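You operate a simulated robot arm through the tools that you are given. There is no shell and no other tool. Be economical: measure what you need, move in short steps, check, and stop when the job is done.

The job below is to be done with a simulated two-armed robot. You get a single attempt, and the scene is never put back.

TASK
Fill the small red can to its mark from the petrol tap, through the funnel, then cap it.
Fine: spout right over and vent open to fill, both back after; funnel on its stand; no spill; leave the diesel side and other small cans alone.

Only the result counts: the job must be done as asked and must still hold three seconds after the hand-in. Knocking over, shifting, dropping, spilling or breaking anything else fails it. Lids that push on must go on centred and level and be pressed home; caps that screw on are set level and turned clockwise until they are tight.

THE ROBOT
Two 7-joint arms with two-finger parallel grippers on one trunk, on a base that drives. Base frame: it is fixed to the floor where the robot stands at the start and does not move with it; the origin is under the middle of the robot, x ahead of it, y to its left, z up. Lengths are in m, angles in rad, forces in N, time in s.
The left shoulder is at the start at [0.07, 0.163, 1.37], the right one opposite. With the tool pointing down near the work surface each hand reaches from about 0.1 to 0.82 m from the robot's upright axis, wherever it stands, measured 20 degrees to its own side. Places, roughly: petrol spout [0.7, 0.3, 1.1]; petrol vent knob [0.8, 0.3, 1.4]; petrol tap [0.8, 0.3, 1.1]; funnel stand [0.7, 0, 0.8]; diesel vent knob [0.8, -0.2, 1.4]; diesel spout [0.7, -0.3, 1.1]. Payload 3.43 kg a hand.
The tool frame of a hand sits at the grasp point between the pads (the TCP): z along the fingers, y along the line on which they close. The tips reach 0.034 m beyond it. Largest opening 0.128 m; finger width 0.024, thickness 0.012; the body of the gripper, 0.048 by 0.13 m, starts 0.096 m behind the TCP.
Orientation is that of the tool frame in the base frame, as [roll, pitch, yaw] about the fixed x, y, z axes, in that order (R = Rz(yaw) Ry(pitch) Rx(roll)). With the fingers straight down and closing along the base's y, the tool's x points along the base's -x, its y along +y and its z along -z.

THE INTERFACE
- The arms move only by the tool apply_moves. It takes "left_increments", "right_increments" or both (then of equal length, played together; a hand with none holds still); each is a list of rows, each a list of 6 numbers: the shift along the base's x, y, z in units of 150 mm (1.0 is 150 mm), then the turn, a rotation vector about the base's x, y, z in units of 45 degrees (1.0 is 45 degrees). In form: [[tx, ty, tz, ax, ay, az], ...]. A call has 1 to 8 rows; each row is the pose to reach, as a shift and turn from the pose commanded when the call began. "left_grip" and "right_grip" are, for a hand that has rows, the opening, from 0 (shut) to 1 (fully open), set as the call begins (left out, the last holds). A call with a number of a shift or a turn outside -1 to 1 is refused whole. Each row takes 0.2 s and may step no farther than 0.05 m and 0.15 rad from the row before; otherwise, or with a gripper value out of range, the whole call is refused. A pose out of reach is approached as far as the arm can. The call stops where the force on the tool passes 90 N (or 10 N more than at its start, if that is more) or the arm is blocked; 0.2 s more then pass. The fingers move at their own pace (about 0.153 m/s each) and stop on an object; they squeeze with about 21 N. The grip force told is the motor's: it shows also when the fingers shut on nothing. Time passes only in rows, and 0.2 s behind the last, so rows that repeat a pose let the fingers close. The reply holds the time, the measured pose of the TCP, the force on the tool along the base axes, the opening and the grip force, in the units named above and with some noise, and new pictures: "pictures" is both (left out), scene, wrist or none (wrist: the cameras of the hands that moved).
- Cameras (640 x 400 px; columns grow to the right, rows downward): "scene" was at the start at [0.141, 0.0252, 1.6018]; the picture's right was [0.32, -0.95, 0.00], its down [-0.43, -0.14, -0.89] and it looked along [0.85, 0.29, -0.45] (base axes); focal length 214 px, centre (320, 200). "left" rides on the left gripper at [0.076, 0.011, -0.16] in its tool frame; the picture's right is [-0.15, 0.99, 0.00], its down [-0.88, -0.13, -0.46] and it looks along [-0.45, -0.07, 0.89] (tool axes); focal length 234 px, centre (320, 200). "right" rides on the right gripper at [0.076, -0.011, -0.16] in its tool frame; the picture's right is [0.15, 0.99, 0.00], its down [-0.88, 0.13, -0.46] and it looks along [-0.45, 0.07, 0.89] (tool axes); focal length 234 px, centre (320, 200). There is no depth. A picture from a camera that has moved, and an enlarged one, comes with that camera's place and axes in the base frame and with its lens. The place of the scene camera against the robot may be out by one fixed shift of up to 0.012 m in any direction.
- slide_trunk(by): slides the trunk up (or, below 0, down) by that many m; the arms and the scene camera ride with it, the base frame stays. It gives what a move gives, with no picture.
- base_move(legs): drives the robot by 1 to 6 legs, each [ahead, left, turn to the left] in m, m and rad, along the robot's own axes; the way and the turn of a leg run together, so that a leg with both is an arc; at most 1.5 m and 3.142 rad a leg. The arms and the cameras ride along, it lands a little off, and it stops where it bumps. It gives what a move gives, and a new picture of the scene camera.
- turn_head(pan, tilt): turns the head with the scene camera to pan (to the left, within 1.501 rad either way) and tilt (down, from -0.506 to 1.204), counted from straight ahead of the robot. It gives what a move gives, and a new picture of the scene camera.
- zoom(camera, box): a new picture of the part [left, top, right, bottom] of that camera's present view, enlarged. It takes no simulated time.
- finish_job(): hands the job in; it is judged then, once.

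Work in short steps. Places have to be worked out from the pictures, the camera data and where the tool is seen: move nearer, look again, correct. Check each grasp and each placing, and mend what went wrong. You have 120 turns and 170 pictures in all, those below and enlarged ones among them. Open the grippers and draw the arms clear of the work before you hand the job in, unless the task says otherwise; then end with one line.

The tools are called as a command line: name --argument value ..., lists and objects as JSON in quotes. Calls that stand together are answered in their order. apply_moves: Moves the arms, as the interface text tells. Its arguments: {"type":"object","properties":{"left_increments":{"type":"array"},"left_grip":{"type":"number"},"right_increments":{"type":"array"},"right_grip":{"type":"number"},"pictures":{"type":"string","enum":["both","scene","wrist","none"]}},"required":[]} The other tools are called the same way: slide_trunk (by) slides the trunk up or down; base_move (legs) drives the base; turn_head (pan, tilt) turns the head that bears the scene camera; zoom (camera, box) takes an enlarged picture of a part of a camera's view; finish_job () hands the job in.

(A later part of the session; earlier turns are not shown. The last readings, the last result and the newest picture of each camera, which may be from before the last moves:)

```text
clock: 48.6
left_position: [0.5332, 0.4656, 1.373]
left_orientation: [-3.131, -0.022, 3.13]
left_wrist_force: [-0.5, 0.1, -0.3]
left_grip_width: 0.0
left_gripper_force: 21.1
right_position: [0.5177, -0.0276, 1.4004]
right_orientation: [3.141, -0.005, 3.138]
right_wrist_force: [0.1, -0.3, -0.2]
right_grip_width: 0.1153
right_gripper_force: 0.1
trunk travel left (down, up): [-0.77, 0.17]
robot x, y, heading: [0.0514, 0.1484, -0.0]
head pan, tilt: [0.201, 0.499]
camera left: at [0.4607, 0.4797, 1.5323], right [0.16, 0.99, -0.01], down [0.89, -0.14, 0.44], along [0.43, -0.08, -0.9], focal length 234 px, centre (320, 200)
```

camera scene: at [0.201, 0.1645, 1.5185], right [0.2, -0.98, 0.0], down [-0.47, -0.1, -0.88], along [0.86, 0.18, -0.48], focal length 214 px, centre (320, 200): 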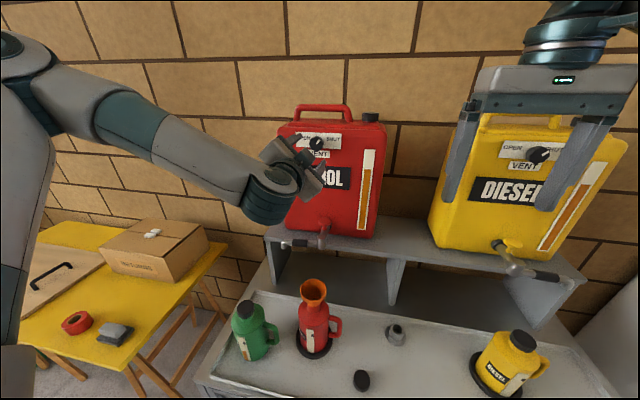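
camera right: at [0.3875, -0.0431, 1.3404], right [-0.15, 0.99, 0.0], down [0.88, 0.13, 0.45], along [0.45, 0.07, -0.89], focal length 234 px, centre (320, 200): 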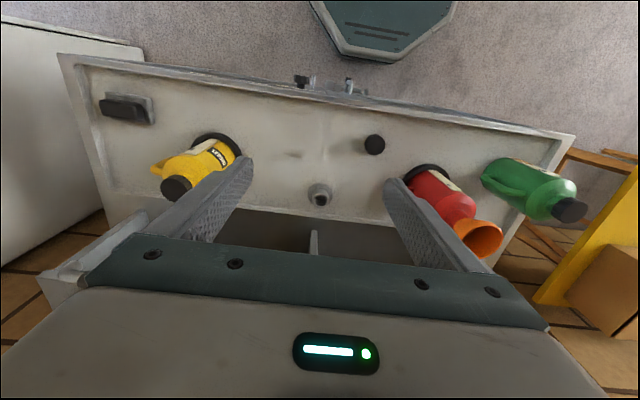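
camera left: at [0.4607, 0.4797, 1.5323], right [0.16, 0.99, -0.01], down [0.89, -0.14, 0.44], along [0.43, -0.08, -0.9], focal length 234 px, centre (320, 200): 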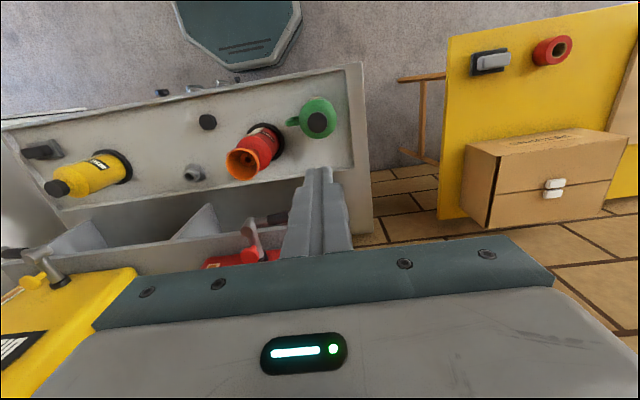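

Now I'll move the closed left fingers towards a point behind the spout, staying above it, and look.

apply_moves --left_increments '[[0.25, -0.02, -0.2, 0, 0.03, 0], [0.5, -0.05, -0.4, 0, 0.03, 0], [0.75, -0.08, -0.6, 0, 0.03, 0], [1.0, -0.1, -0.75, 0, 0.03, 0]]' --pictures "none"

apply_moves --left_increments '[[0.15, -0.1, -0.1, 0, 0, 0], [0.3, -0.25, -0.2, 0, 0, 0], [0.43, -0.4, -0.3, 0, 0, 0], [0.45, -0.48, -0.35, 0, 0, 0]]' --pictures "both"

zoom --camera "scene" --box '[250, 150, 370, 270]'

```text
clock: 49.6
left_position: [0.6878, 0.455, 1.2578]
left_orientation: [-3.133, -0.042, 3.131]
left_wrist_force: [0.3, 0.7, 0.7]
left_grip_width: 0.0001
left_gripper_force: 20.7
right_position: [0.5205, -0.0289, 1.3998]
right_orientation: [-3.141, -0.007, 3.139]
right_wrist_force: [0.7, -0.8, 0.5]
right_grip_width: 0.115
right_gripper_force: 0.1
trunk travel left (down, up): [-0.77, 0.17]
robot x, y, heading: [0.0545, 0.1509, 0.003]
head pan, tilt: [0.201, 0.499]
```

```text
clock: 50.6
left_position: [0.7308, 0.3941, 1.2086]
left_orientation: [-3.132, -0.036, 3.131]
left_wrist_force: [-1.0, -1.0, 0.3]
left_grip_width: 0.0001
left_gripper_force: 21.1
left hand out of reach, approached as far as the arm can: row 3, 4
right_position: [0.5142, -0.0278, 1.4023]
right_orientation: [3.142, -0.001, 3.14]
right_wrist_force: [-0.5, 0.2, 0.5]
right_grip_width: 0.1155
right_gripper_force: 0.1
trunk travel left (down, up): [-0.77, 0.17]
robot x, y, heading: [0.0534, 0.1513, -0.001]
head pan, tilt: [0.201, 0.499]
camera scene: at [0.1949, 0.1643, 1.5193], right [0.2, -0.98, 0.0], down [-0.47, -0.1, -0.88], along [0.86, 0.18, -0.48], focal length 214 px, centre (320, 200)
camera left: at [0.6609, 0.4075, 1.369], right [0.16, 0.99, -0.01], down [0.9, -0.14, 0.42], along [0.42, -0.08, -0.91], focal length 234 px, centre (320, 200)
```

scene: 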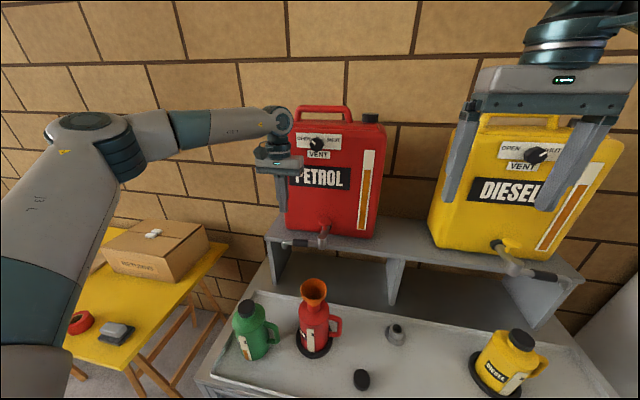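
left: 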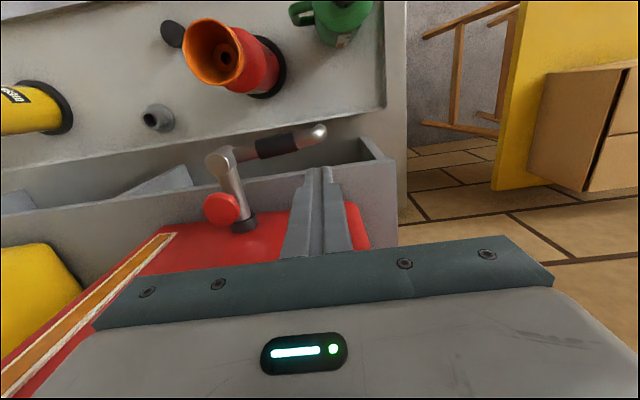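

```text
3.33 times, centred on (310, 210) of scene
camera zoom: at [0.1949, 0.1643, 1.5193], right [0.2, -0.98, 0.0], down [-0.47, -0.1, -0.88], along [0.86, 0.18, -0.48], focal length 715 px, centre (353, 167)
```

zoom: 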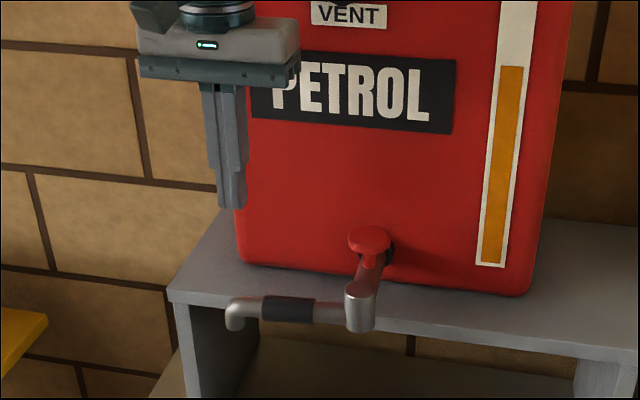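

The arm is just short again, but this wrist view shows the tap well, so I'll zoom there.

zoom --camera "left" --box '[180, 110, 340, 250]'

```text
2.86 times, centred on (260, 180) of left
camera zoom: at [0.6609, 0.4075, 1.369], right [0.16, 0.99, -0.01], down [0.9, -0.14, 0.42], along [0.42, -0.08, -0.91], focal length 669 px, centre (491, 257)
```

zoom: 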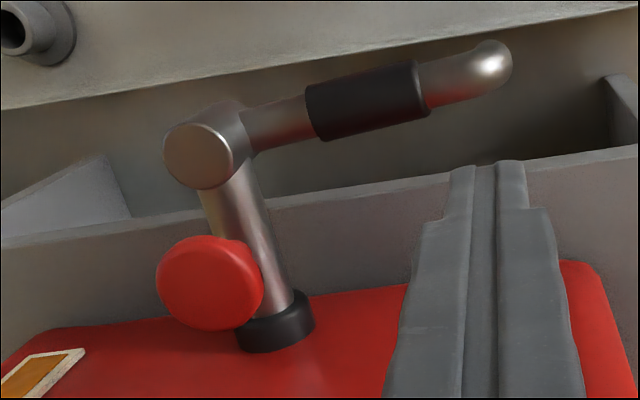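

The tap knob is a round red mushroom at about (0.765, 0.269, 1.125), and the pivot is refined to (0.728, 0.268). I'll tilt the left hand 30° forward for reach and place it above a point behind the spout.

apply_moves --left_increments '[[0, 0, 0, 0, -0.16, 0], [0, 0, 0, 0, -0.32, 0], [0, 0, 0, 0, -0.48, 0], [0.05, -0.05, -0.05, 0, -0.6, 0], [0.12, -0.1, -0.1, 0, -0.63, 0], [0.17, -0.14, -0.2, 0, -0.63, 0]]' --pictures "wrist"

zoom --camera "scene" --box '[250, 150, 370, 270]'

```text
clock: 52.0
left_position: [0.7562, 0.3724, 1.1781]
left_orientation: [-3.138, 0.452, 3.129]
left_wrist_force: [0.7, 0.3, -0.6]
left_grip_width: 0.0
left_gripper_force: 20.9
right_position: [0.5173, -0.0275, 1.3996]
right_orientation: [3.141, -0.005, 3.139]
right_wrist_force: [0.7, -0.2, 0.2]
right_grip_width: 0.1152
right_gripper_force: 0.0
trunk travel left (down, up): [-0.77, 0.17]
robot x, y, heading: [0.0538, 0.1486, -0.002]
head pan, tilt: [0.201, 0.499]
camera left: at [0.619, 0.3864, 1.2862], right [0.14, 0.99, 0.06], down [0.59, -0.14, 0.8], along [0.79, -0.08, -0.6], focal length 234 px, centre (320, 200)
```

left: 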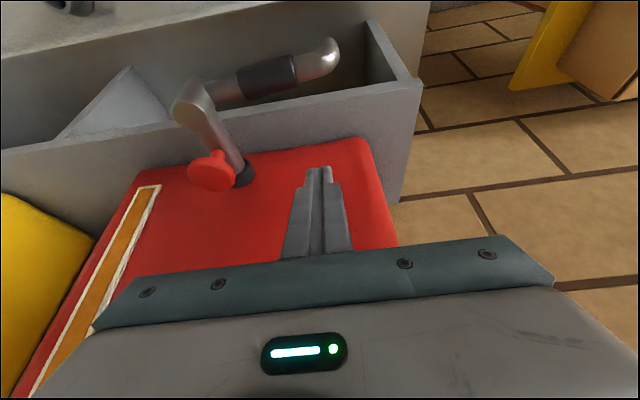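

```text
3.33 times, centred on (310, 210) of scene
camera zoom: at [0.1986, 0.1651, 1.5188], right [0.2, -0.98, 0.0], down [-0.47, -0.1, -0.88], along [0.86, 0.18, -0.48], focal length 715 px, centre (353, 167)
```

zoom: 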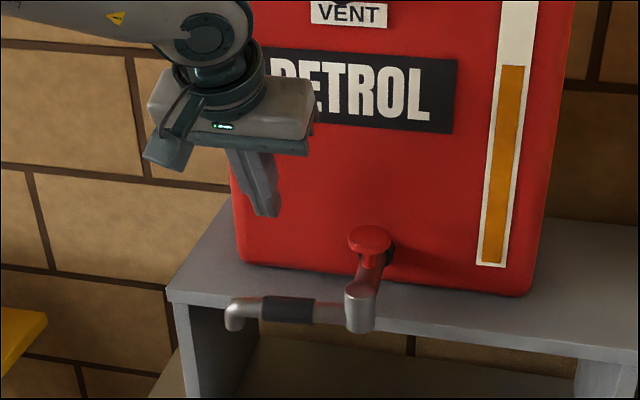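

The hand is behind the spout with room to spare. I'll descend to pipe level.

apply_moves --left_increments '[[0, 0, -0.25, 0, 0, 0], [0, 0, -0.5, 0, 0, 0], [0, -0.01, -0.67, 0, 0, 0]]' --pictures "wrist"

zoom --camera "scene" --box '[250, 150, 370, 270]'

```text
clock: 52.8
left_position: [0.7589, 0.3696, 1.0786]
left_orientation: [-3.138, 0.456, 3.129]
left_wrist_force: [0.2, 0.1, -0.5]
left_grip_width: 0.0
left_gripper_force: 21.2
right_position: [0.5165, -0.0277, 1.401]
right_orientation: [-3.141, -0.004, 3.139]
right_wrist_force: [0.3, 1.2, -0.8]
right_grip_width: 0.1152
right_gripper_force: 0.0
trunk travel left (down, up): [-0.77, 0.17]
robot x, y, heading: [0.0566, 0.1533, -0.001]
head pan, tilt: [0.201, 0.499]
camera left: at [0.6204, 0.3841, 1.1867], right [0.14, 0.99, 0.06], down [0.59, -0.14, 0.8], along [0.8, -0.08, -0.6], focal length 234 px, centre (320, 200)
```

left: 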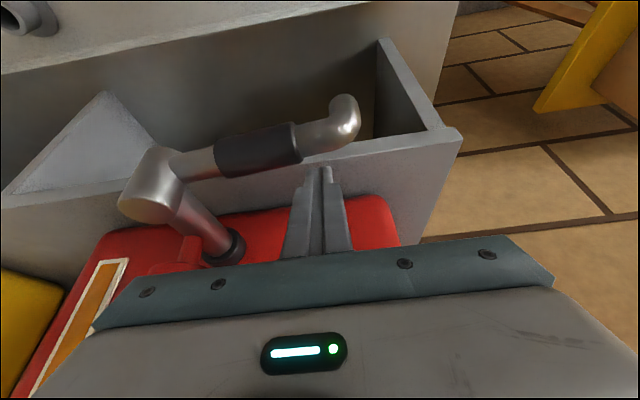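

```text
3.33 times, centred on (310, 210) of scene
camera zoom: at [0.197, 0.1647, 1.5191], right [0.2, -0.98, 0.0], down [-0.47, -0.1, -0.88], along [0.86, 0.18, -0.48], focal length 715 px, centre (353, 167)
```

zoom: 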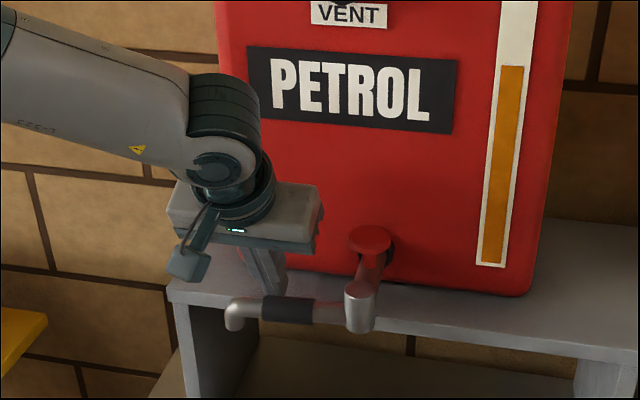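

The finger is behind the sleeve, so I'll sweep the spout along its arc towards the can.

apply_moves --left_increments '[[-0.17, -0.015, 0, 0, 0, 0], [-0.31, -0.027, 0, 0, 0, 0], [-0.475, -0.076, 0, 0, 0, 0], [-0.621, -0.167, 0, 0, 0, 0], [-0.74, -0.291, 0, 0, 0, 0], [-0.79, -0.37, 0, 0, 0, 0], [-0.821, -0.443, 0, 0, 0, 0]]' --pictures "both"

zoom --camera "scene" --box '[240, 190, 380, 330]'

```text
clock: 54.4
left_position: [0.6322, 0.3058, 1.0783]
left_orientation: [-3.14, 0.454, 3.13]
left_wrist_force: [0.6, 0.8, -0.5]
left_grip_width: 0.0002
left_gripper_force: 20.4
right_position: [0.5157, -0.0286, 1.4008]
right_orientation: [3.141, -0.002, 3.14]
right_wrist_force: [-0.3, 0.3, 0.5]
right_grip_width: 0.1153
right_gripper_force: 0.1
trunk travel left (down, up): [-0.77, 0.17]
robot x, y, heading: [0.0493, 0.1556, 0.001]
head pan, tilt: [0.201, 0.499]
camera scene: at [0.1972, 0.1645, 1.519], right [0.2, -0.98, 0.0], down [-0.47, -0.1, -0.88], along [0.86, 0.18, -0.48], focal length 214 px, centre (320, 200)
camera left: at [0.4945, 0.3197, 1.1867], right [0.14, 0.99, 0.06], down [0.59, -0.14, 0.8], along [0.79, -0.08, -0.6], focal length 234 px, centre (320, 200)
```

scene: 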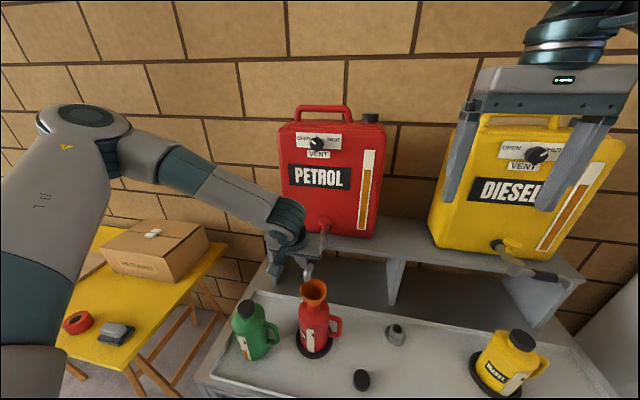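
left: 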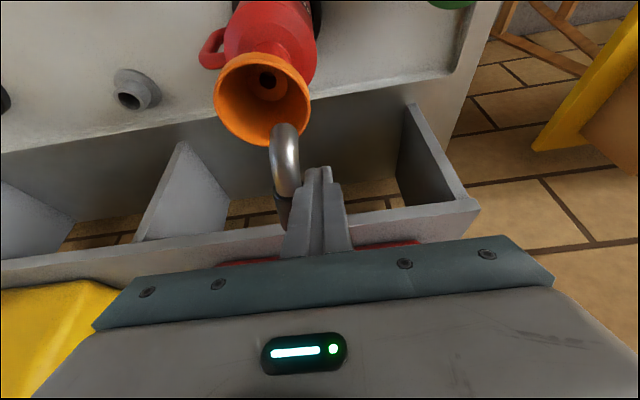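

```text
2.86 times, centred on (310, 260) of scene
camera zoom: at [0.1972, 0.1645, 1.519], right [0.2, -0.98, 0.0], down [-0.47, -0.1, -0.88], along [0.86, 0.18, -0.48], focal length 613 px, centre (349, 29)
```

zoom: 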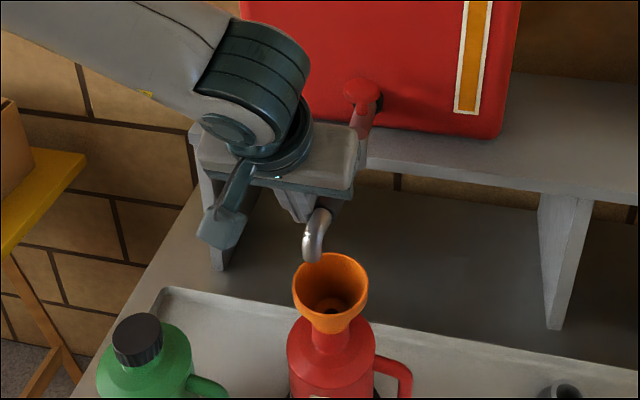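

The spout follows and is nearly over the funnel. I'll push on a little towards its end stop.

apply_moves --left_increments '[[-0.015, -0.06, 0, 0, 0, 0], [-0.015, -0.11, 0, 0, 0, 0], [-0.015, -0.15, 0, 0, 0, 0]]' --pictures "both"

zoom --camera "scene" --box '[240, 190, 380, 330]'

```text
clock: 55.2
left_position: [0.6281, 0.2923, 1.08]
left_orientation: [-3.137, 0.453, 3.132]
left_wrist_force: [1.9, 3.5, -3.9]
left_grip_width: 0.0003
left_gripper_force: 20.7
left hand out of reach, approached as far as the arm can: row 2, 3
right_position: [0.517, -0.027, 1.4001]
right_orientation: [3.14, -0.004, 3.139]
right_wrist_force: [-0.1, 0.1, 0.9]
right_grip_width: 0.1151
right_gripper_force: 0.1
trunk travel left (down, up): [-0.77, 0.17]
robot x, y, heading: [0.0549, 0.1512, -0.004]
head pan, tilt: [0.201, 0.499]
camera scene: at [0.1976, 0.1655, 1.5189], right [0.2, -0.98, 0.0], down [-0.47, -0.1, -0.88], along [0.86, 0.18, -0.48], focal length 214 px, centre (320, 200)
camera left: at [0.4918, 0.3075, 1.1891], right [0.14, 0.99, 0.06], down [0.59, -0.13, 0.8], along [0.79, -0.08, -0.6], focal length 234 px, centre (320, 200)
```

scene: 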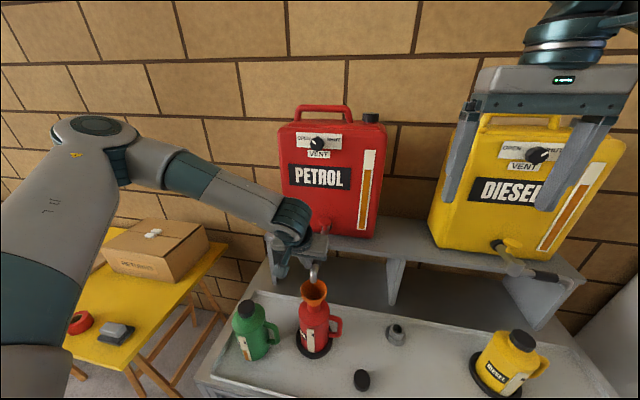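
left: 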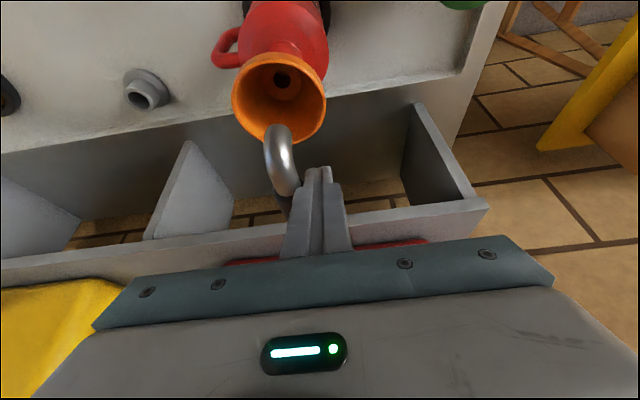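

```text
2.86 times, centred on (310, 260) of scene
camera zoom: at [0.1976, 0.1655, 1.5189], right [0.2, -0.98, 0.0], down [-0.47, -0.1, -0.88], along [0.86, 0.18, -0.48], focal length 613 px, centre (349, 29)
```

zoom: 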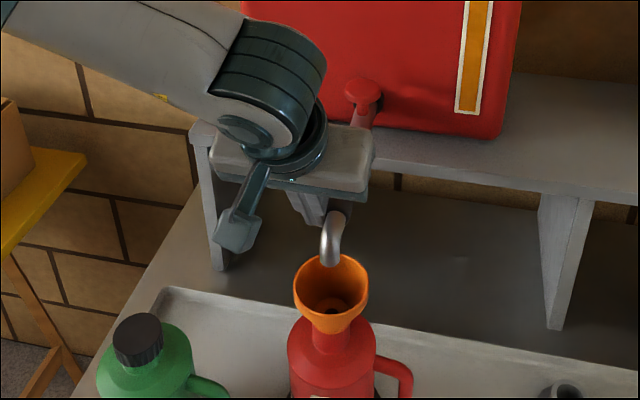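

The spout tip is at about (0.598, 0.267), over the funnel centre. I'll give it one more nudge to confirm the stop.

apply_moves --left_increments '[[0, -0.04, 0.03, 0, 0, -0.1], [0, -0.08, 0.03, 0, 0, -0.15], [0, -0.12, 0.03, 0, 0, -0.15]]' --pictures "none"

zoom --camera "scene" --box '[280, 230, 350, 300]'

```text
clock: 56.0
left_position: [0.6304, 0.2931, 1.0814]
left_orientation: [3.137, 0.451, 3.022]
left_wrist_force: [-1.2, 53.2, -12.8]
left_grip_width: 0.0003
left_gripper_force: 20.4
left hand out of reach, approached as far as the arm can: row 3
right_position: [0.5173, -0.0175, 1.4012]
right_orientation: [-3.135, -0.005, 3.14]
right_wrist_force: [0.4, -0.4, 0.3]
right_grip_width: 0.1153
right_gripper_force: 0.1
trunk travel left (down, up): [-0.77, 0.17]
robot x, y, heading: [0.0532, 0.1505, -0.001]
head pan, tilt: [0.201, 0.499]
```

```text
5.71 times, centred on (315, 265) of scene
camera zoom: at [0.1983, 0.1757, 1.5187], right [0.2, -0.98, 0.01], down [-0.47, -0.1, -0.88], along [0.86, 0.17, -0.48], focal length 1226 px, centre (349, -171)
```

zoom: 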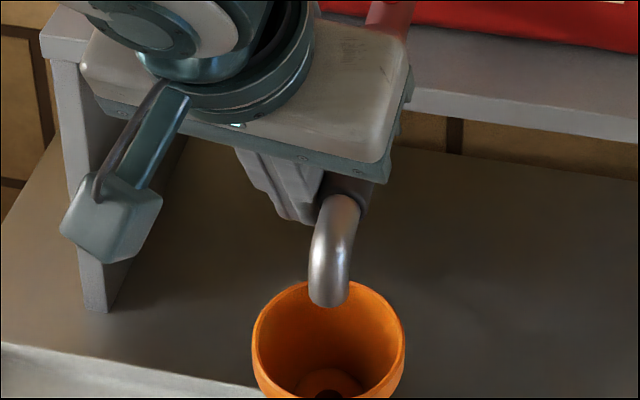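

53 N with no motion: the spout is on its end stop. I'll withdraw the left hand up and over to above the tap knob.

apply_moves --left_increments '[[0, 0.25, 0, 0, 0, 0.1], [0, 0.3, 0.3, 0, 0, 0.15], [0.05, 0.3, 0.6, 0, 0, 0.15], [0.3, 0.2, 0.8, 0, 0, 0.15], [0.55, 0.05, 0.9, 0, 0, 0.15], [0.7, -0.1, 0.9, 0, 0, 0.15]]' --pictures "both"

zoom --camera "left" --box '[240, 80, 400, 230]'

```text
refused: row 4 steps farther than a row can; nothing moved
```

```text
2.67 times, centred on (320, 155) of left
camera zoom: at [0.4954, 0.3215, 1.1904], right [0.25, 0.97, 0.07], down [0.57, -0.2, 0.79], along [0.78, -0.16, -0.61], focal length 624 px, centre (320, 320)
```

zoom: 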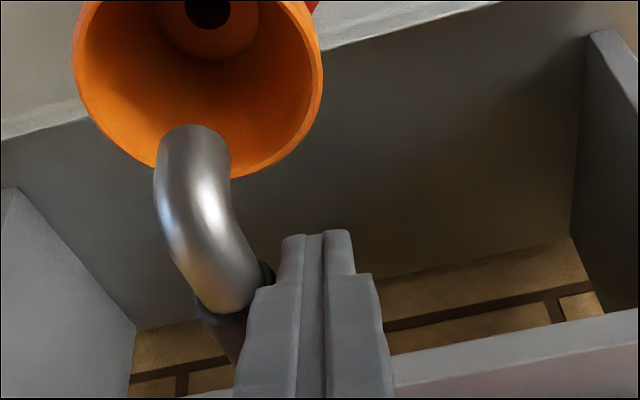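

The step was too large, so I'll repeat with finer rows.

apply_moves --left_increments '[[0, 0.25, 0, 0, 0, 0.1], [0, 0.3, 0.28, 0, 0, 0.15], [0, 0.3, 0.58, 0, 0, 0.15], [0.15, 0.2, 0.8, 0, 0, 0.15], [0.35, 0.1, 0.95, 0, 0, 0.15], [0.6, 0.0, 0.95, 0, 0, 0.15], [0.75, -0.1, 0.95, 0, 0, 0.15]]' --pictures "both"

zoom --camera "left" --box '[240, 80, 400, 230]'

```text
clock: 57.6
left_position: [0.7148, 0.2917, 1.2307]
left_orientation: [-3.141, 0.456, 3.128]
left_wrist_force: [0.0, 0.4, 0.1]
left_grip_width: 0.0001
left_gripper_force: 20.2
left hand out of reach, approached as far as the arm can: row 6, 7
right_position: [0.5145, -0.0279, 1.401]
right_orientation: [3.141, -0.002, 3.14]
right_wrist_force: [-0.4, 0.8, 0.1]
right_grip_width: 0.1152
right_gripper_force: 0.0
trunk travel left (down, up): [-0.77, 0.17]
robot x, y, heading: [0.0551, 0.1472, -0.002]
head pan, tilt: [0.201, 0.499]
camera scene: at [0.195, 0.1639, 1.5192], right [0.2, -0.98, 0.0], down [-0.47, -0.1, -0.88], along [0.86, 0.18, -0.48], focal length 214 px, centre (320, 200)
camera left: at [0.5774, 0.3051, 1.3383], right [0.14, 0.99, 0.06], down [0.59, -0.14, 0.8], along [0.8, -0.08, -0.6], focal length 234 px, centre (320, 200)
```

scene: 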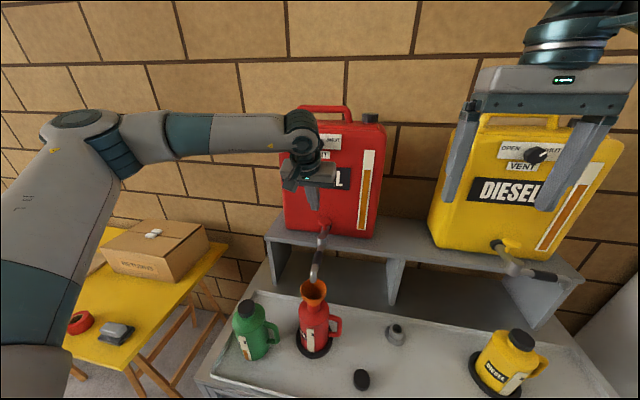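
left: 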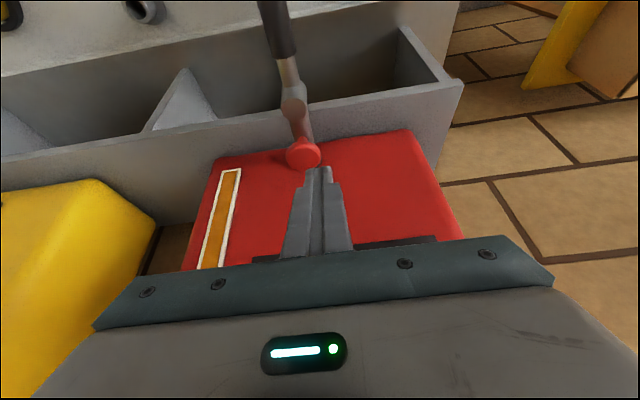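

```text
2.67 times, centred on (320, 155) of left
camera zoom: at [0.5774, 0.3051, 1.3383], right [0.14, 0.99, 0.06], down [0.59, -0.14, 0.8], along [0.8, -0.08, -0.6], focal length 624 px, centre (320, 320)
```

zoom: 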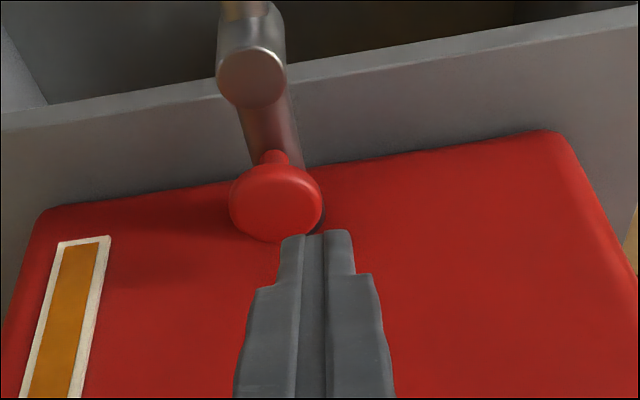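

The knob is at (0.766, 0.270, 1.13). I'll tilt the left hand further forward, to about 45°, to gain reach above it.

apply_moves --left_increments '[[-0.03, -0.03, -0.02, 0, -0.15, 0], [-0.03, -0.06, -0.04, 0, -0.3, 0], [0, -0.1, -0.06, 0, -0.42, 0], [0.08, -0.14, -0.1, 0, -0.42, 0], [0.16, -0.145, -0.14, 0, -0.42, 0]]' --pictures "wrist"

zoom --camera "scene" --box '[260, 150, 380, 270]'

```text
clock: 58.8
left_position: [0.7371, 0.2782, 1.2096]
left_orientation: [-3.141, 0.786, 3.125]
left_wrist_force: [0.2, -0.6, -1.0]
left_grip_width: 0.0
left_gripper_force: 21.5
left hand out of reach, approached as far as the arm can: row 4, 5
right_position: [0.5167, -0.028, 1.401]
right_orientation: [3.141, -0.005, 3.141]
right_wrist_force: [-0.5, 0.7, 0.3]
right_grip_width: 0.1154
right_gripper_force: 0.1
trunk travel left (down, up): [-0.77, 0.17]
robot x, y, heading: [0.0544, 0.1518, 0.002]
head pan, tilt: [0.201, 0.499]
camera left: at [0.5707, 0.2923, 1.2676], right [0.12, 0.99, 0.1], down [0.3, -0.13, 0.94], along [0.95, -0.08, -0.31], focal length 234 px, centre (320, 200)
```

left: 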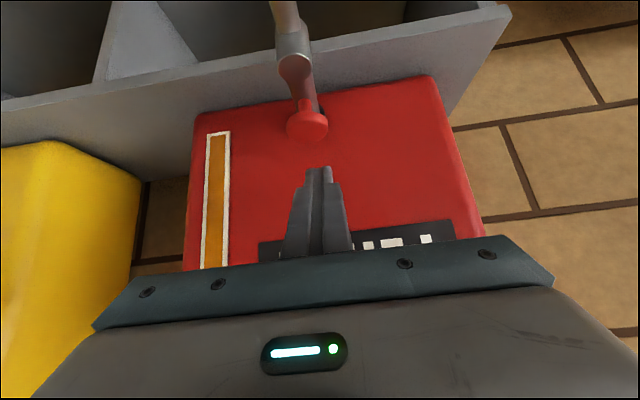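

```text
3.33 times, centred on (320, 210) of scene
camera zoom: at [0.1966, 0.1645, 1.5191], right [0.2, -0.98, 0.0], down [-0.47, -0.1, -0.88], along [0.86, 0.18, -0.48], focal length 715 px, centre (320, 167)
```

zoom: 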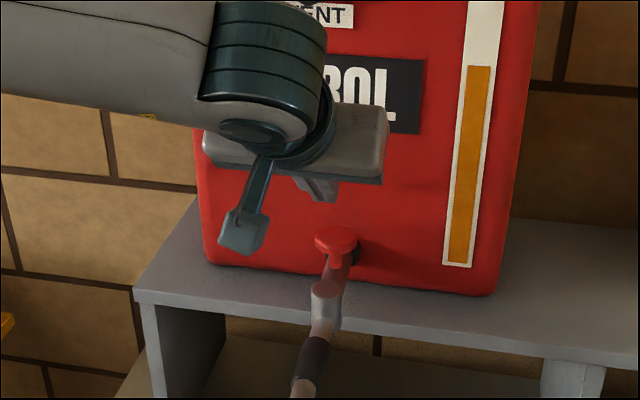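

The tip is now nearly above the knob. I'll descend close to its top.

apply_moves --left_increments '[[0.02, -0.05, -0.12, 0, 0, 0], [0.03, -0.055, -0.24, 0, 0, 0], [0.035, -0.055, -0.29, 0, 0, 0]]' --pictures "wrist"

zoom --camera "scene" --box '[260, 150, 380, 270]'

zoom --camera "scene" --box '[270, 270, 360, 370]'

```text
clock: 59.6
left_position: [0.7354, 0.2877, 1.1687]
left_orientation: [3.141, 0.787, 3.126]
left_wrist_force: [0.6, 0.5, 0.0]
left_grip_width: 0.0002
left_gripper_force: 21.2
left hand out of reach, approached as far as the arm can: row 1, 2, 3
right_position: [0.5167, -0.0291, 1.4011]
right_orientation: [-3.14, -0.004, 3.14]
right_wrist_force: [0.0, -0.2, -0.1]
right_grip_width: 0.1153
right_gripper_force: 0.0
trunk travel left (down, up): [-0.77, 0.17]
robot x, y, heading: [0.0579, 0.1493, -0.003]
head pan, tilt: [0.201, 0.499]
camera left: at [0.5686, 0.3012, 1.2266], right [0.12, 0.99, 0.1], down [0.3, -0.14, 0.94], along [0.95, -0.08, -0.31], focal length 234 px, centre (320, 200)
```

left: 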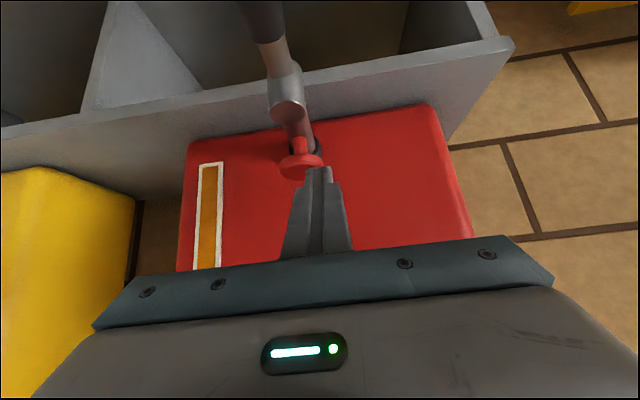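

```text
3.33 times, centred on (320, 210) of scene
camera zoom: at [0.1971, 0.1644, 1.519], right [0.2, -0.98, 0.0], down [-0.47, -0.1, -0.88], along [0.86, 0.18, -0.48], focal length 715 px, centre (320, 167)
```

zoom: 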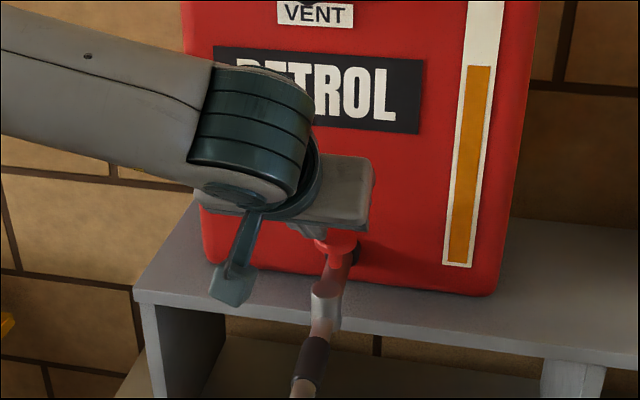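

```text
4.00 times, centred on (315, 320) of scene
camera zoom: at [0.1971, 0.1644, 1.519], right [0.2, -0.98, 0.0], down [-0.47, -0.1, -0.88], along [0.86, 0.18, -0.48], focal length 858 px, centre (340, -280)
```

zoom: 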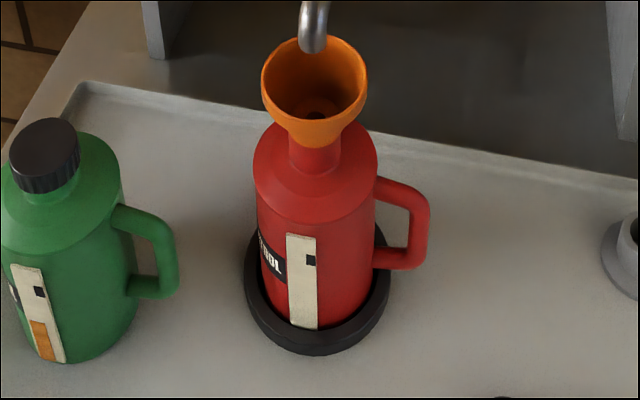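

The arm is pushed off in +y there, which is a reach limit. I'll lift clear and shift the base 0.1 m to the right so the target lies on the left arm's own side.

apply_moves --left_increments '[[-0.1, 0, 0.25, 0, 0, 0], [-0.3, 0, 0.5, 0, 0, 0], [-0.5, 0, 0.7, 0, 0, 0]]' --pictures "none"

base_move --legs '[[0, -0.11, 0]]'

```text
clock: 60.4
left_position: [0.6599, 0.2893, 1.274]
left_orientation: [3.139, 0.785, 3.125]
left_wrist_force: [0.0, 0.7, -0.4]
left_grip_width: 0.0002
left_gripper_force: 21.3
right_position: [0.5151, -0.0284, 1.4019]
right_orientation: [3.14, -0.003, 3.139]
right_wrist_force: [-0.6, -0.1, 0.2]
right_grip_width: 0.115
right_gripper_force: 0.1
trunk travel left (down, up): [-0.77, 0.17]
robot x, y, heading: [0.0534, 0.1504, 0.0]
head pan, tilt: [0.201, 0.499]
```

```text
clock: 61.6
left_position: [0.6615, 0.1821, 1.2732]
left_orientation: [3.14, 0.783, 3.129]
left_wrist_force: [0.0, -0.6, -0.1]
left_grip_width: 0.0
left_gripper_force: 21.5
right_position: [0.5157, -0.1365, 1.4021]
right_orientation: [-3.14, -0.002, 3.139]
right_wrist_force: [-0.6, -0.2, -0.1]
right_grip_width: 0.1151
right_gripper_force: 0.1
trunk travel left (down, up): [-0.77, 0.17]
robot x, y, heading: [0.0522, 0.0418, 0.005]
head pan, tilt: [0.201, 0.499]
camera scene: at [0.1968, 0.056, 1.519], right [0.2, -0.98, 0.0], down [-0.47, -0.1, -0.88], along [0.86, 0.18, -0.48], focal length 214 px, centre (320, 200)
```

scene: 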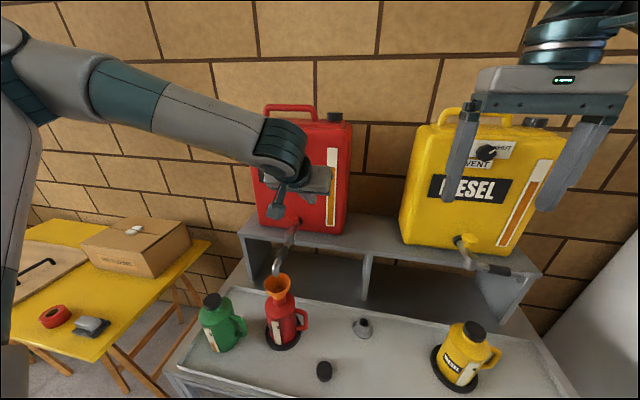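

Now I'll move the left hand above the knob again.

apply_moves --left_increments '[[0.1, 0.2, -0.1, 0, 0, 0], [0.25, 0.4, -0.2, 0, 0, 0], [0.4, 0.55, -0.3, 0, 0, 0], [0.52, 0.587, -0.4, 0, 0, 0]]' --pictures "wrist"

turn_head --pan 0.4 --tilt 0.55

```text
clock: 62.6
left_position: [0.7398, 0.2695, 1.2128]
left_orientation: [3.139, 0.785, 3.128]
left_wrist_force: [-0.3, 0.9, -0.6]
left_grip_width: 0.0001
left_gripper_force: 20.8
right_position: [0.5172, -0.1375, 1.4009]
right_orientation: [-3.141, -0.005, 3.139]
right_wrist_force: [-0.1, 0.6, 0.1]
right_grip_width: 0.1151
right_gripper_force: 0.1
trunk travel left (down, up): [-0.77, 0.17]
robot x, y, heading: [0.0488, 0.0374, 0.0]
head pan, tilt: [0.201, 0.499]
camera left: at [0.5746, 0.2839, 1.2712], right [0.12, 0.99, 0.11], down [0.3, -0.14, 0.94], along [0.95, -0.08, -0.31], focal length 234 px, centre (320, 200)
```

left: 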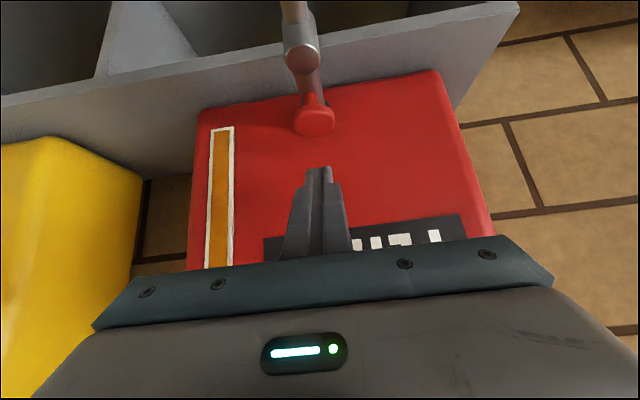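

```text
clock: 63.3
left_position: [0.7384, 0.2696, 1.2139]
left_orientation: [3.138, 0.783, 3.127]
left_wrist_force: [0.0, -0.5, -0.1]
left_grip_width: 0.0001
left_gripper_force: 21.0
right_position: [0.5164, -0.1377, 1.4016]
right_orientation: [3.141, -0.002, 3.139]
right_wrist_force: [-0.4, 1.0, 1.0]
right_grip_width: 0.1153
right_gripper_force: 0.1
trunk travel left (down, up): [-0.77, 0.17]
robot x, y, heading: [0.0544, 0.0371, 0.004]
head pan, tilt: [0.4, 0.55]
camera scene: at [0.1906, 0.0709, 1.5144], right [0.39, -0.92, 0.0], down [-0.48, -0.2, -0.85], along [0.79, 0.33, -0.52], focal length 214 px, centre (320, 200)
```

scene: 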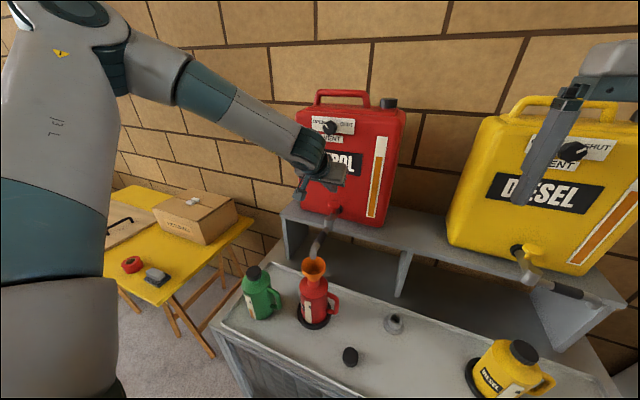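

The knob is directly under the fingertip. I'll descend to just above it.

apply_moves --left_increments '[[0, 0.005, -0.15, 0, 0, 0], [0, 0.005, -0.28, 0, 0, 0], [0, 0.005, -0.33, 0, 0, 0]]' --pictures "wrist"

zoom --camera "scene" --box '[280, 140, 400, 340]'

```text
clock: 64.1
left_position: [0.7415, 0.2687, 1.1631]
left_orientation: [3.136, 0.785, 3.127]
left_wrist_force: [1.2, 0.2, 3.0]
left_grip_width: 0.0002
left_gripper_force: 20.7
right_position: [0.5154, -0.1374, 1.4009]
right_orientation: [3.139, -0.004, 3.141]
right_wrist_force: [0.0, -0.1, 0.8]
right_grip_width: 0.1153
right_gripper_force: 0.0
trunk travel left (down, up): [-0.77, 0.17]
robot x, y, heading: [0.0497, 0.0399, -0.003]
head pan, tilt: [0.4, 0.55]
camera left: at [0.5748, 0.282, 1.2218], right [0.11, 0.99, 0.11], down [0.3, -0.14, 0.94], along [0.95, -0.08, -0.31], focal length 234 px, centre (320, 200)
```

left: 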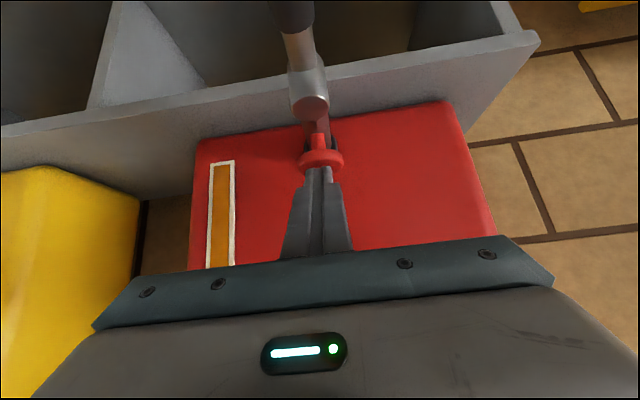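

```text
2.00 times, centred on (340, 240) of scene
camera zoom: at [0.19, 0.0704, 1.5146], right [0.39, -0.92, 0.0], down [-0.48, -0.2, -0.85], along [0.79, 0.33, -0.52], focal length 429 px, centre (280, 120)
```

zoom: 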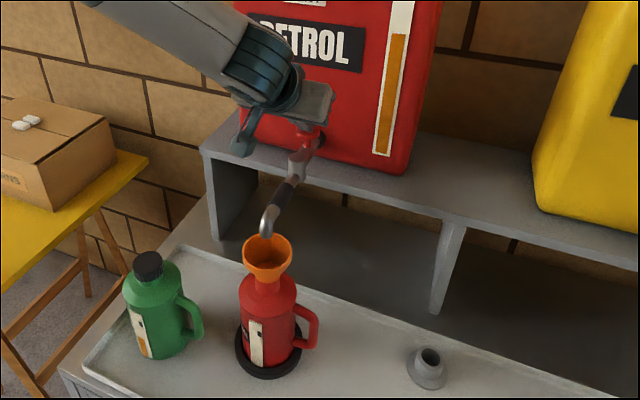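

The tip is just touching (3 N). I'll press down gradually and look for flow or spring travel.

apply_moves --left_increments '[[0, 0, -0.03, 0, 0, 0], [0, 0, -0.06, 0, 0, 0]]' --pictures "none"

zoom --camera "scene" --box '[280, 200, 360, 340]'

```text
clock: 64.7
left_position: [0.7409, 0.2679, 1.1544]
left_orientation: [3.137, 0.783, 3.128]
left_wrist_force: [-0.5, 2.4, 6.3]
left_grip_width: 0.0001
left_gripper_force: 20.1
right_position: [0.5161, -0.1383, 1.4012]
right_orientation: [3.14, -0.004, 3.14]
right_wrist_force: [0.5, -0.5, -0.2]
right_grip_width: 0.1153
right_gripper_force: 0.0
trunk travel left (down, up): [-0.77, 0.17]
robot x, y, heading: [0.0524, 0.042, 0.001]
head pan, tilt: [0.4, 0.55]
```

```text
2.86 times, centred on (320, 270) of scene
camera zoom: at [0.1896, 0.0708, 1.5146], right [0.39, -0.92, 0.0], down [-0.48, -0.2, -0.85], along [0.79, 0.33, -0.52], focal length 613 px, centre (320, 0)
```

zoom: 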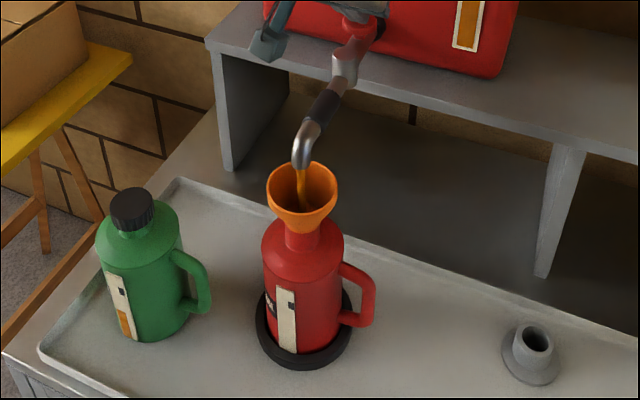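

It's a spring push-button, and fuel is flowing into the funnel. I'll hold and watch the gauge.

apply_moves --left_increments '[[0, 0, 0, 0, 0, 0], [0, 0, 0, 0, 0, 0], [0, 0, 0, 0, 0, 0], [0, 0, 0, 0, 0, 0]]' --pictures "none"

zoom --camera "scene" --box '[285, 240, 345, 340]'

```text
clock: 65.7
left_position: [0.7407, 0.2682, 1.1548]
left_orientation: [3.139, 0.786, 3.128]
left_wrist_force: [-0.3, 1.9, 5.7]
left_grip_width: 0.0
left_gripper_force: 21.0
right_position: [0.5151, -0.1366, 1.402]
right_orientation: [-3.141, -0.005, 3.14]
right_wrist_force: [0.3, 0.7, -0.8]
right_grip_width: 0.1153
right_gripper_force: 0.0
trunk travel left (down, up): [-0.77, 0.17]
robot x, y, heading: [0.0525, 0.0405, 0.001]
head pan, tilt: [0.4, 0.55]
```

```text
4.00 times, centred on (315, 290) of scene
camera zoom: at [0.1898, 0.0708, 1.5145], right [0.39, -0.92, 0.0], down [-0.48, -0.2, -0.85], along [0.79, 0.33, -0.52], focal length 858 px, centre (340, -160)
```

zoom: 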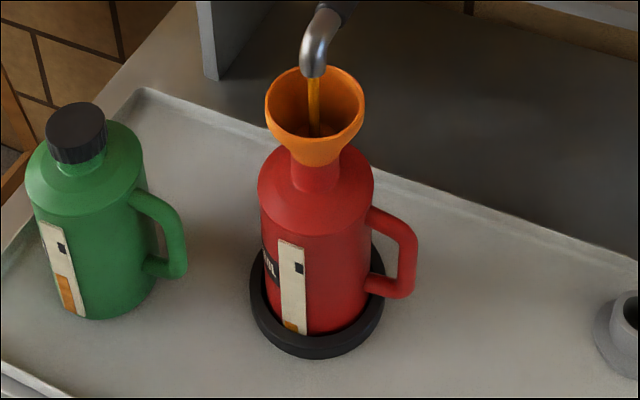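

The gauge is rising from the bottom. I'll hold another second to measure the rate.

apply_moves --left_increments '[[0, 0, 0, 0, 0, 0], [0, 0, 0, 0, 0, 0], [0, 0, 0, 0, 0, 0], [0, 0, 0, 0, 0, 0]]' --pictures "none"

zoom --camera "scene" --box '[285, 250, 345, 340]'

```text
clock: 66.7
left_position: [0.7417, 0.2681, 1.1532]
left_orientation: [3.139, 0.784, 3.128]
left_wrist_force: [0.1, 2.0, 6.2]
left_grip_width: 0.0001
left_gripper_force: 20.7
right_position: [0.5154, -0.1373, 1.4005]
right_orientation: [-3.141, -0.003, -3.142]
right_wrist_force: [0.3, 0.1, 0.4]
right_grip_width: 0.1152
right_gripper_force: 0.2
trunk travel left (down, up): [-0.77, 0.17]
robot x, y, heading: [0.0536, 0.0381, 0.003]
head pan, tilt: [0.4, 0.55]
```

```text
4.44 times, centred on (315, 295) of scene
camera zoom: at [0.1898, 0.0708, 1.5145], right [0.39, -0.92, 0.0], down [-0.48, -0.2, -0.85], along [0.79, 0.33, -0.52], focal length 953 px, centre (342, -222)
```

zoom: 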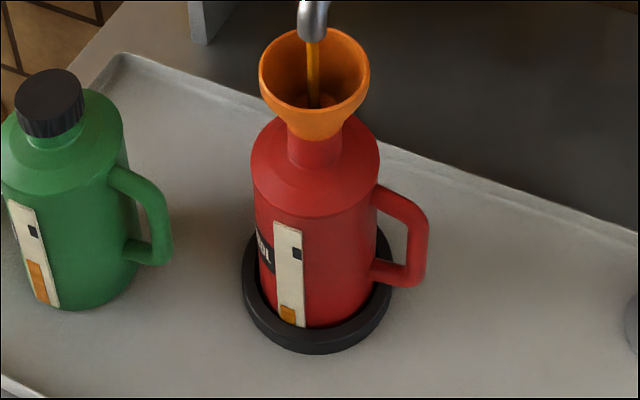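

About 2 native px/s, with about 11.6 px left to the mark. I'll hold about 3.6 s more and check.

apply_moves --left_increments '[[0, 0, 0, 0, 0, 0], [0, 0, 0, 0, 0, 0], [0, 0, 0, 0, 0, 0], [0, 0, 0, 0, 0, 0], [0, 0, 0, 0, 0, 0], [0, 0, 0, 0, 0, 0], [0, 0, 0, 0, 0, 0], [0, 0, 0, 0, 0, 0]]' --pictures "none"

zoom --camera "scene" --box '[285, 250, 345, 340]'

```text
clock: 68.5
left_position: [0.7406, 0.2676, 1.1539]
left_orientation: [3.138, 0.786, 3.128]
left_wrist_force: [1.2, 1.9, 5.2]
left_grip_width: 0.0
left_gripper_force: 21.3
right_position: [0.5165, -0.1379, 1.4008]
right_orientation: [3.141, -0.003, 3.138]
right_wrist_force: [-0.6, 0.6, 0.0]
right_grip_width: 0.1155
right_gripper_force: 0.0
trunk travel left (down, up): [-0.77, 0.17]
robot x, y, heading: [0.0513, 0.0405, -0.002]
head pan, tilt: [0.4, 0.55]
```

```text
4.44 times, centred on (315, 295) of scene
camera zoom: at [0.1898, 0.0707, 1.5145], right [0.39, -0.92, 0.0], down [-0.48, -0.2, -0.85], along [0.79, 0.33, -0.52], focal length 953 px, centre (342, -222)
```

zoom: 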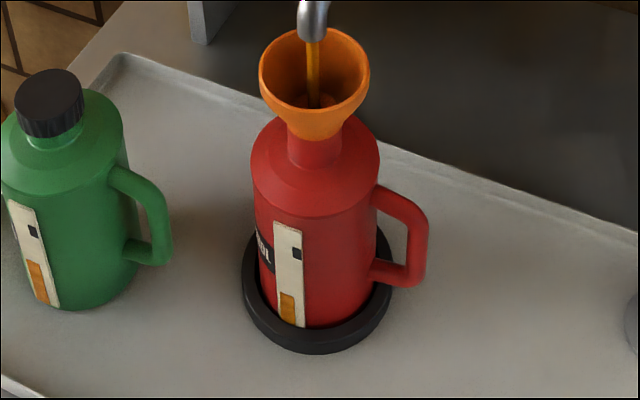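

The rate is 7.2 zoomed px/s, with 40 px remaining to the tick centre (about 5.5 s). I'll hold 3.6 s.

apply_moves --left_increments '[[0, 0, 0, 0, 0, 0], [0, 0, 0, 0, 0, 0], [0, 0, 0, 0, 0, 0], [0, 0, 0, 0, 0, 0], [0, 0, 0, 0, 0, 0], [0, 0, 0, 0, 0, 0], [0, 0, 0, 0, 0, 0], [0, 0, 0, 0, 0, 0]]' --pictures "none"

apply_moves --left_increments '[[0, 0, 0, 0, 0, 0], [0, 0, 0, 0, 0, 0], [0, 0, 0, 0, 0, 0], [0, 0, 0, 0, 0, 0], [0, 0, 0, 0, 0, 0], [0, 0, 0, 0, 0, 0], [0, 0, 0, 0, 0, 0]]' --pictures "none"

zoom --camera "scene" --box '[300, 275, 330, 330]'

```text
clock: 70.3
left_position: [0.7418, 0.268, 1.154]
left_orientation: [3.138, 0.785, 3.128]
left_wrist_force: [-0.2, 1.5, 6.0]
left_grip_width: 0.0
left_gripper_force: 20.7
right_position: [0.5163, -0.1374, 1.4008]
right_orientation: [3.141, -0.004, 3.139]
right_wrist_force: [-0.3, 0.0, 0.2]
right_grip_width: 0.1153
right_gripper_force: 0.1
trunk travel left (down, up): [-0.77, 0.17]
robot x, y, heading: [0.0498, 0.0406, -0.001]
head pan, tilt: [0.4, 0.55]
```

```text
clock: 71.9
left_position: [0.7409, 0.2671, 1.1551]
left_orientation: [3.137, 0.786, 3.128]
left_wrist_force: [0.3, 1.1, 7.6]
left_grip_width: 0.0002
left_gripper_force: 20.8
right_position: [0.5174, -0.1382, 1.4002]
right_orientation: [-3.141, -0.003, 3.14]
right_wrist_force: [-0.3, -0.5, 0.1]
right_grip_width: 0.1149
right_gripper_force: 0.0
trunk travel left (down, up): [-0.77, 0.17]
robot x, y, heading: [0.0545, 0.0406, 0.002]
head pan, tilt: [0.4, 0.55]
```

```text
7.27 times, centred on (315, 302) of scene
camera zoom: at [0.1898, 0.0706, 1.5145], right [0.39, -0.92, 0.0], down [-0.48, -0.2, -0.85], along [0.79, 0.33, -0.52], focal length 1560 px, centre (356, -546)
```

zoom: 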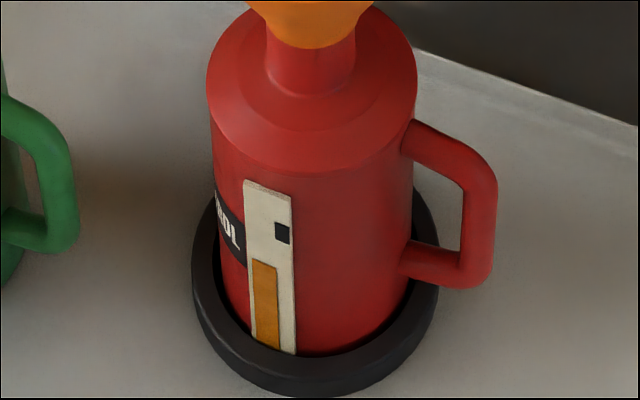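

The level is at row 263 and the tick centre is at 234, at about 11.8 px/s, so about 2.4 s is left. I'll hold 1.4 s and look again.

apply_moves --left_increments '[[0, 0, 0, 0, 0, 0], [0, 0, 0, 0, 0, 0], [0, 0, 0, 0, 0, 0], [0, 0, 0, 0, 0, 0], [0, 0, 0, 0, 0, 0], [0, 0, 0, 0, 0, 0]]' --pictures "none"

zoom --camera "scene" --box '[300, 275, 330, 330]'

```text
clock: 73.3
left_position: [0.7409, 0.2678, 1.155]
left_orientation: [3.14, 0.785, 3.127]
left_wrist_force: [-0.1, 1.7, 6.3]
left_grip_width: 0.0002
left_gripper_force: 21.3
right_position: [0.5162, -0.1386, 1.4019]
right_orientation: [-3.141, -0.003, 3.14]
right_wrist_force: [0.3, -0.5, 0.3]
right_grip_width: 0.1151
right_gripper_force: 0.0
trunk travel left (down, up): [-0.77, 0.17]
robot x, y, heading: [0.0529, 0.0417, -0.003]
head pan, tilt: [0.4, 0.55]
```

```text
7.27 times, centred on (315, 302) of scene
camera zoom: at [0.1898, 0.0706, 1.5145], right [0.39, -0.92, 0.0], down [-0.48, -0.2, -0.85], along [0.79, 0.33, -0.52], focal length 1560 px, centre (356, -546)
```

zoom: 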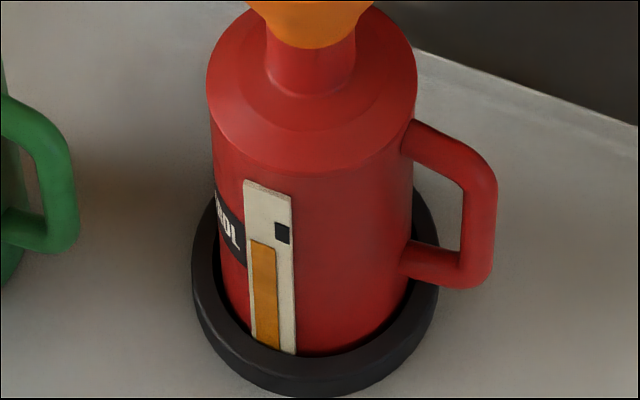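

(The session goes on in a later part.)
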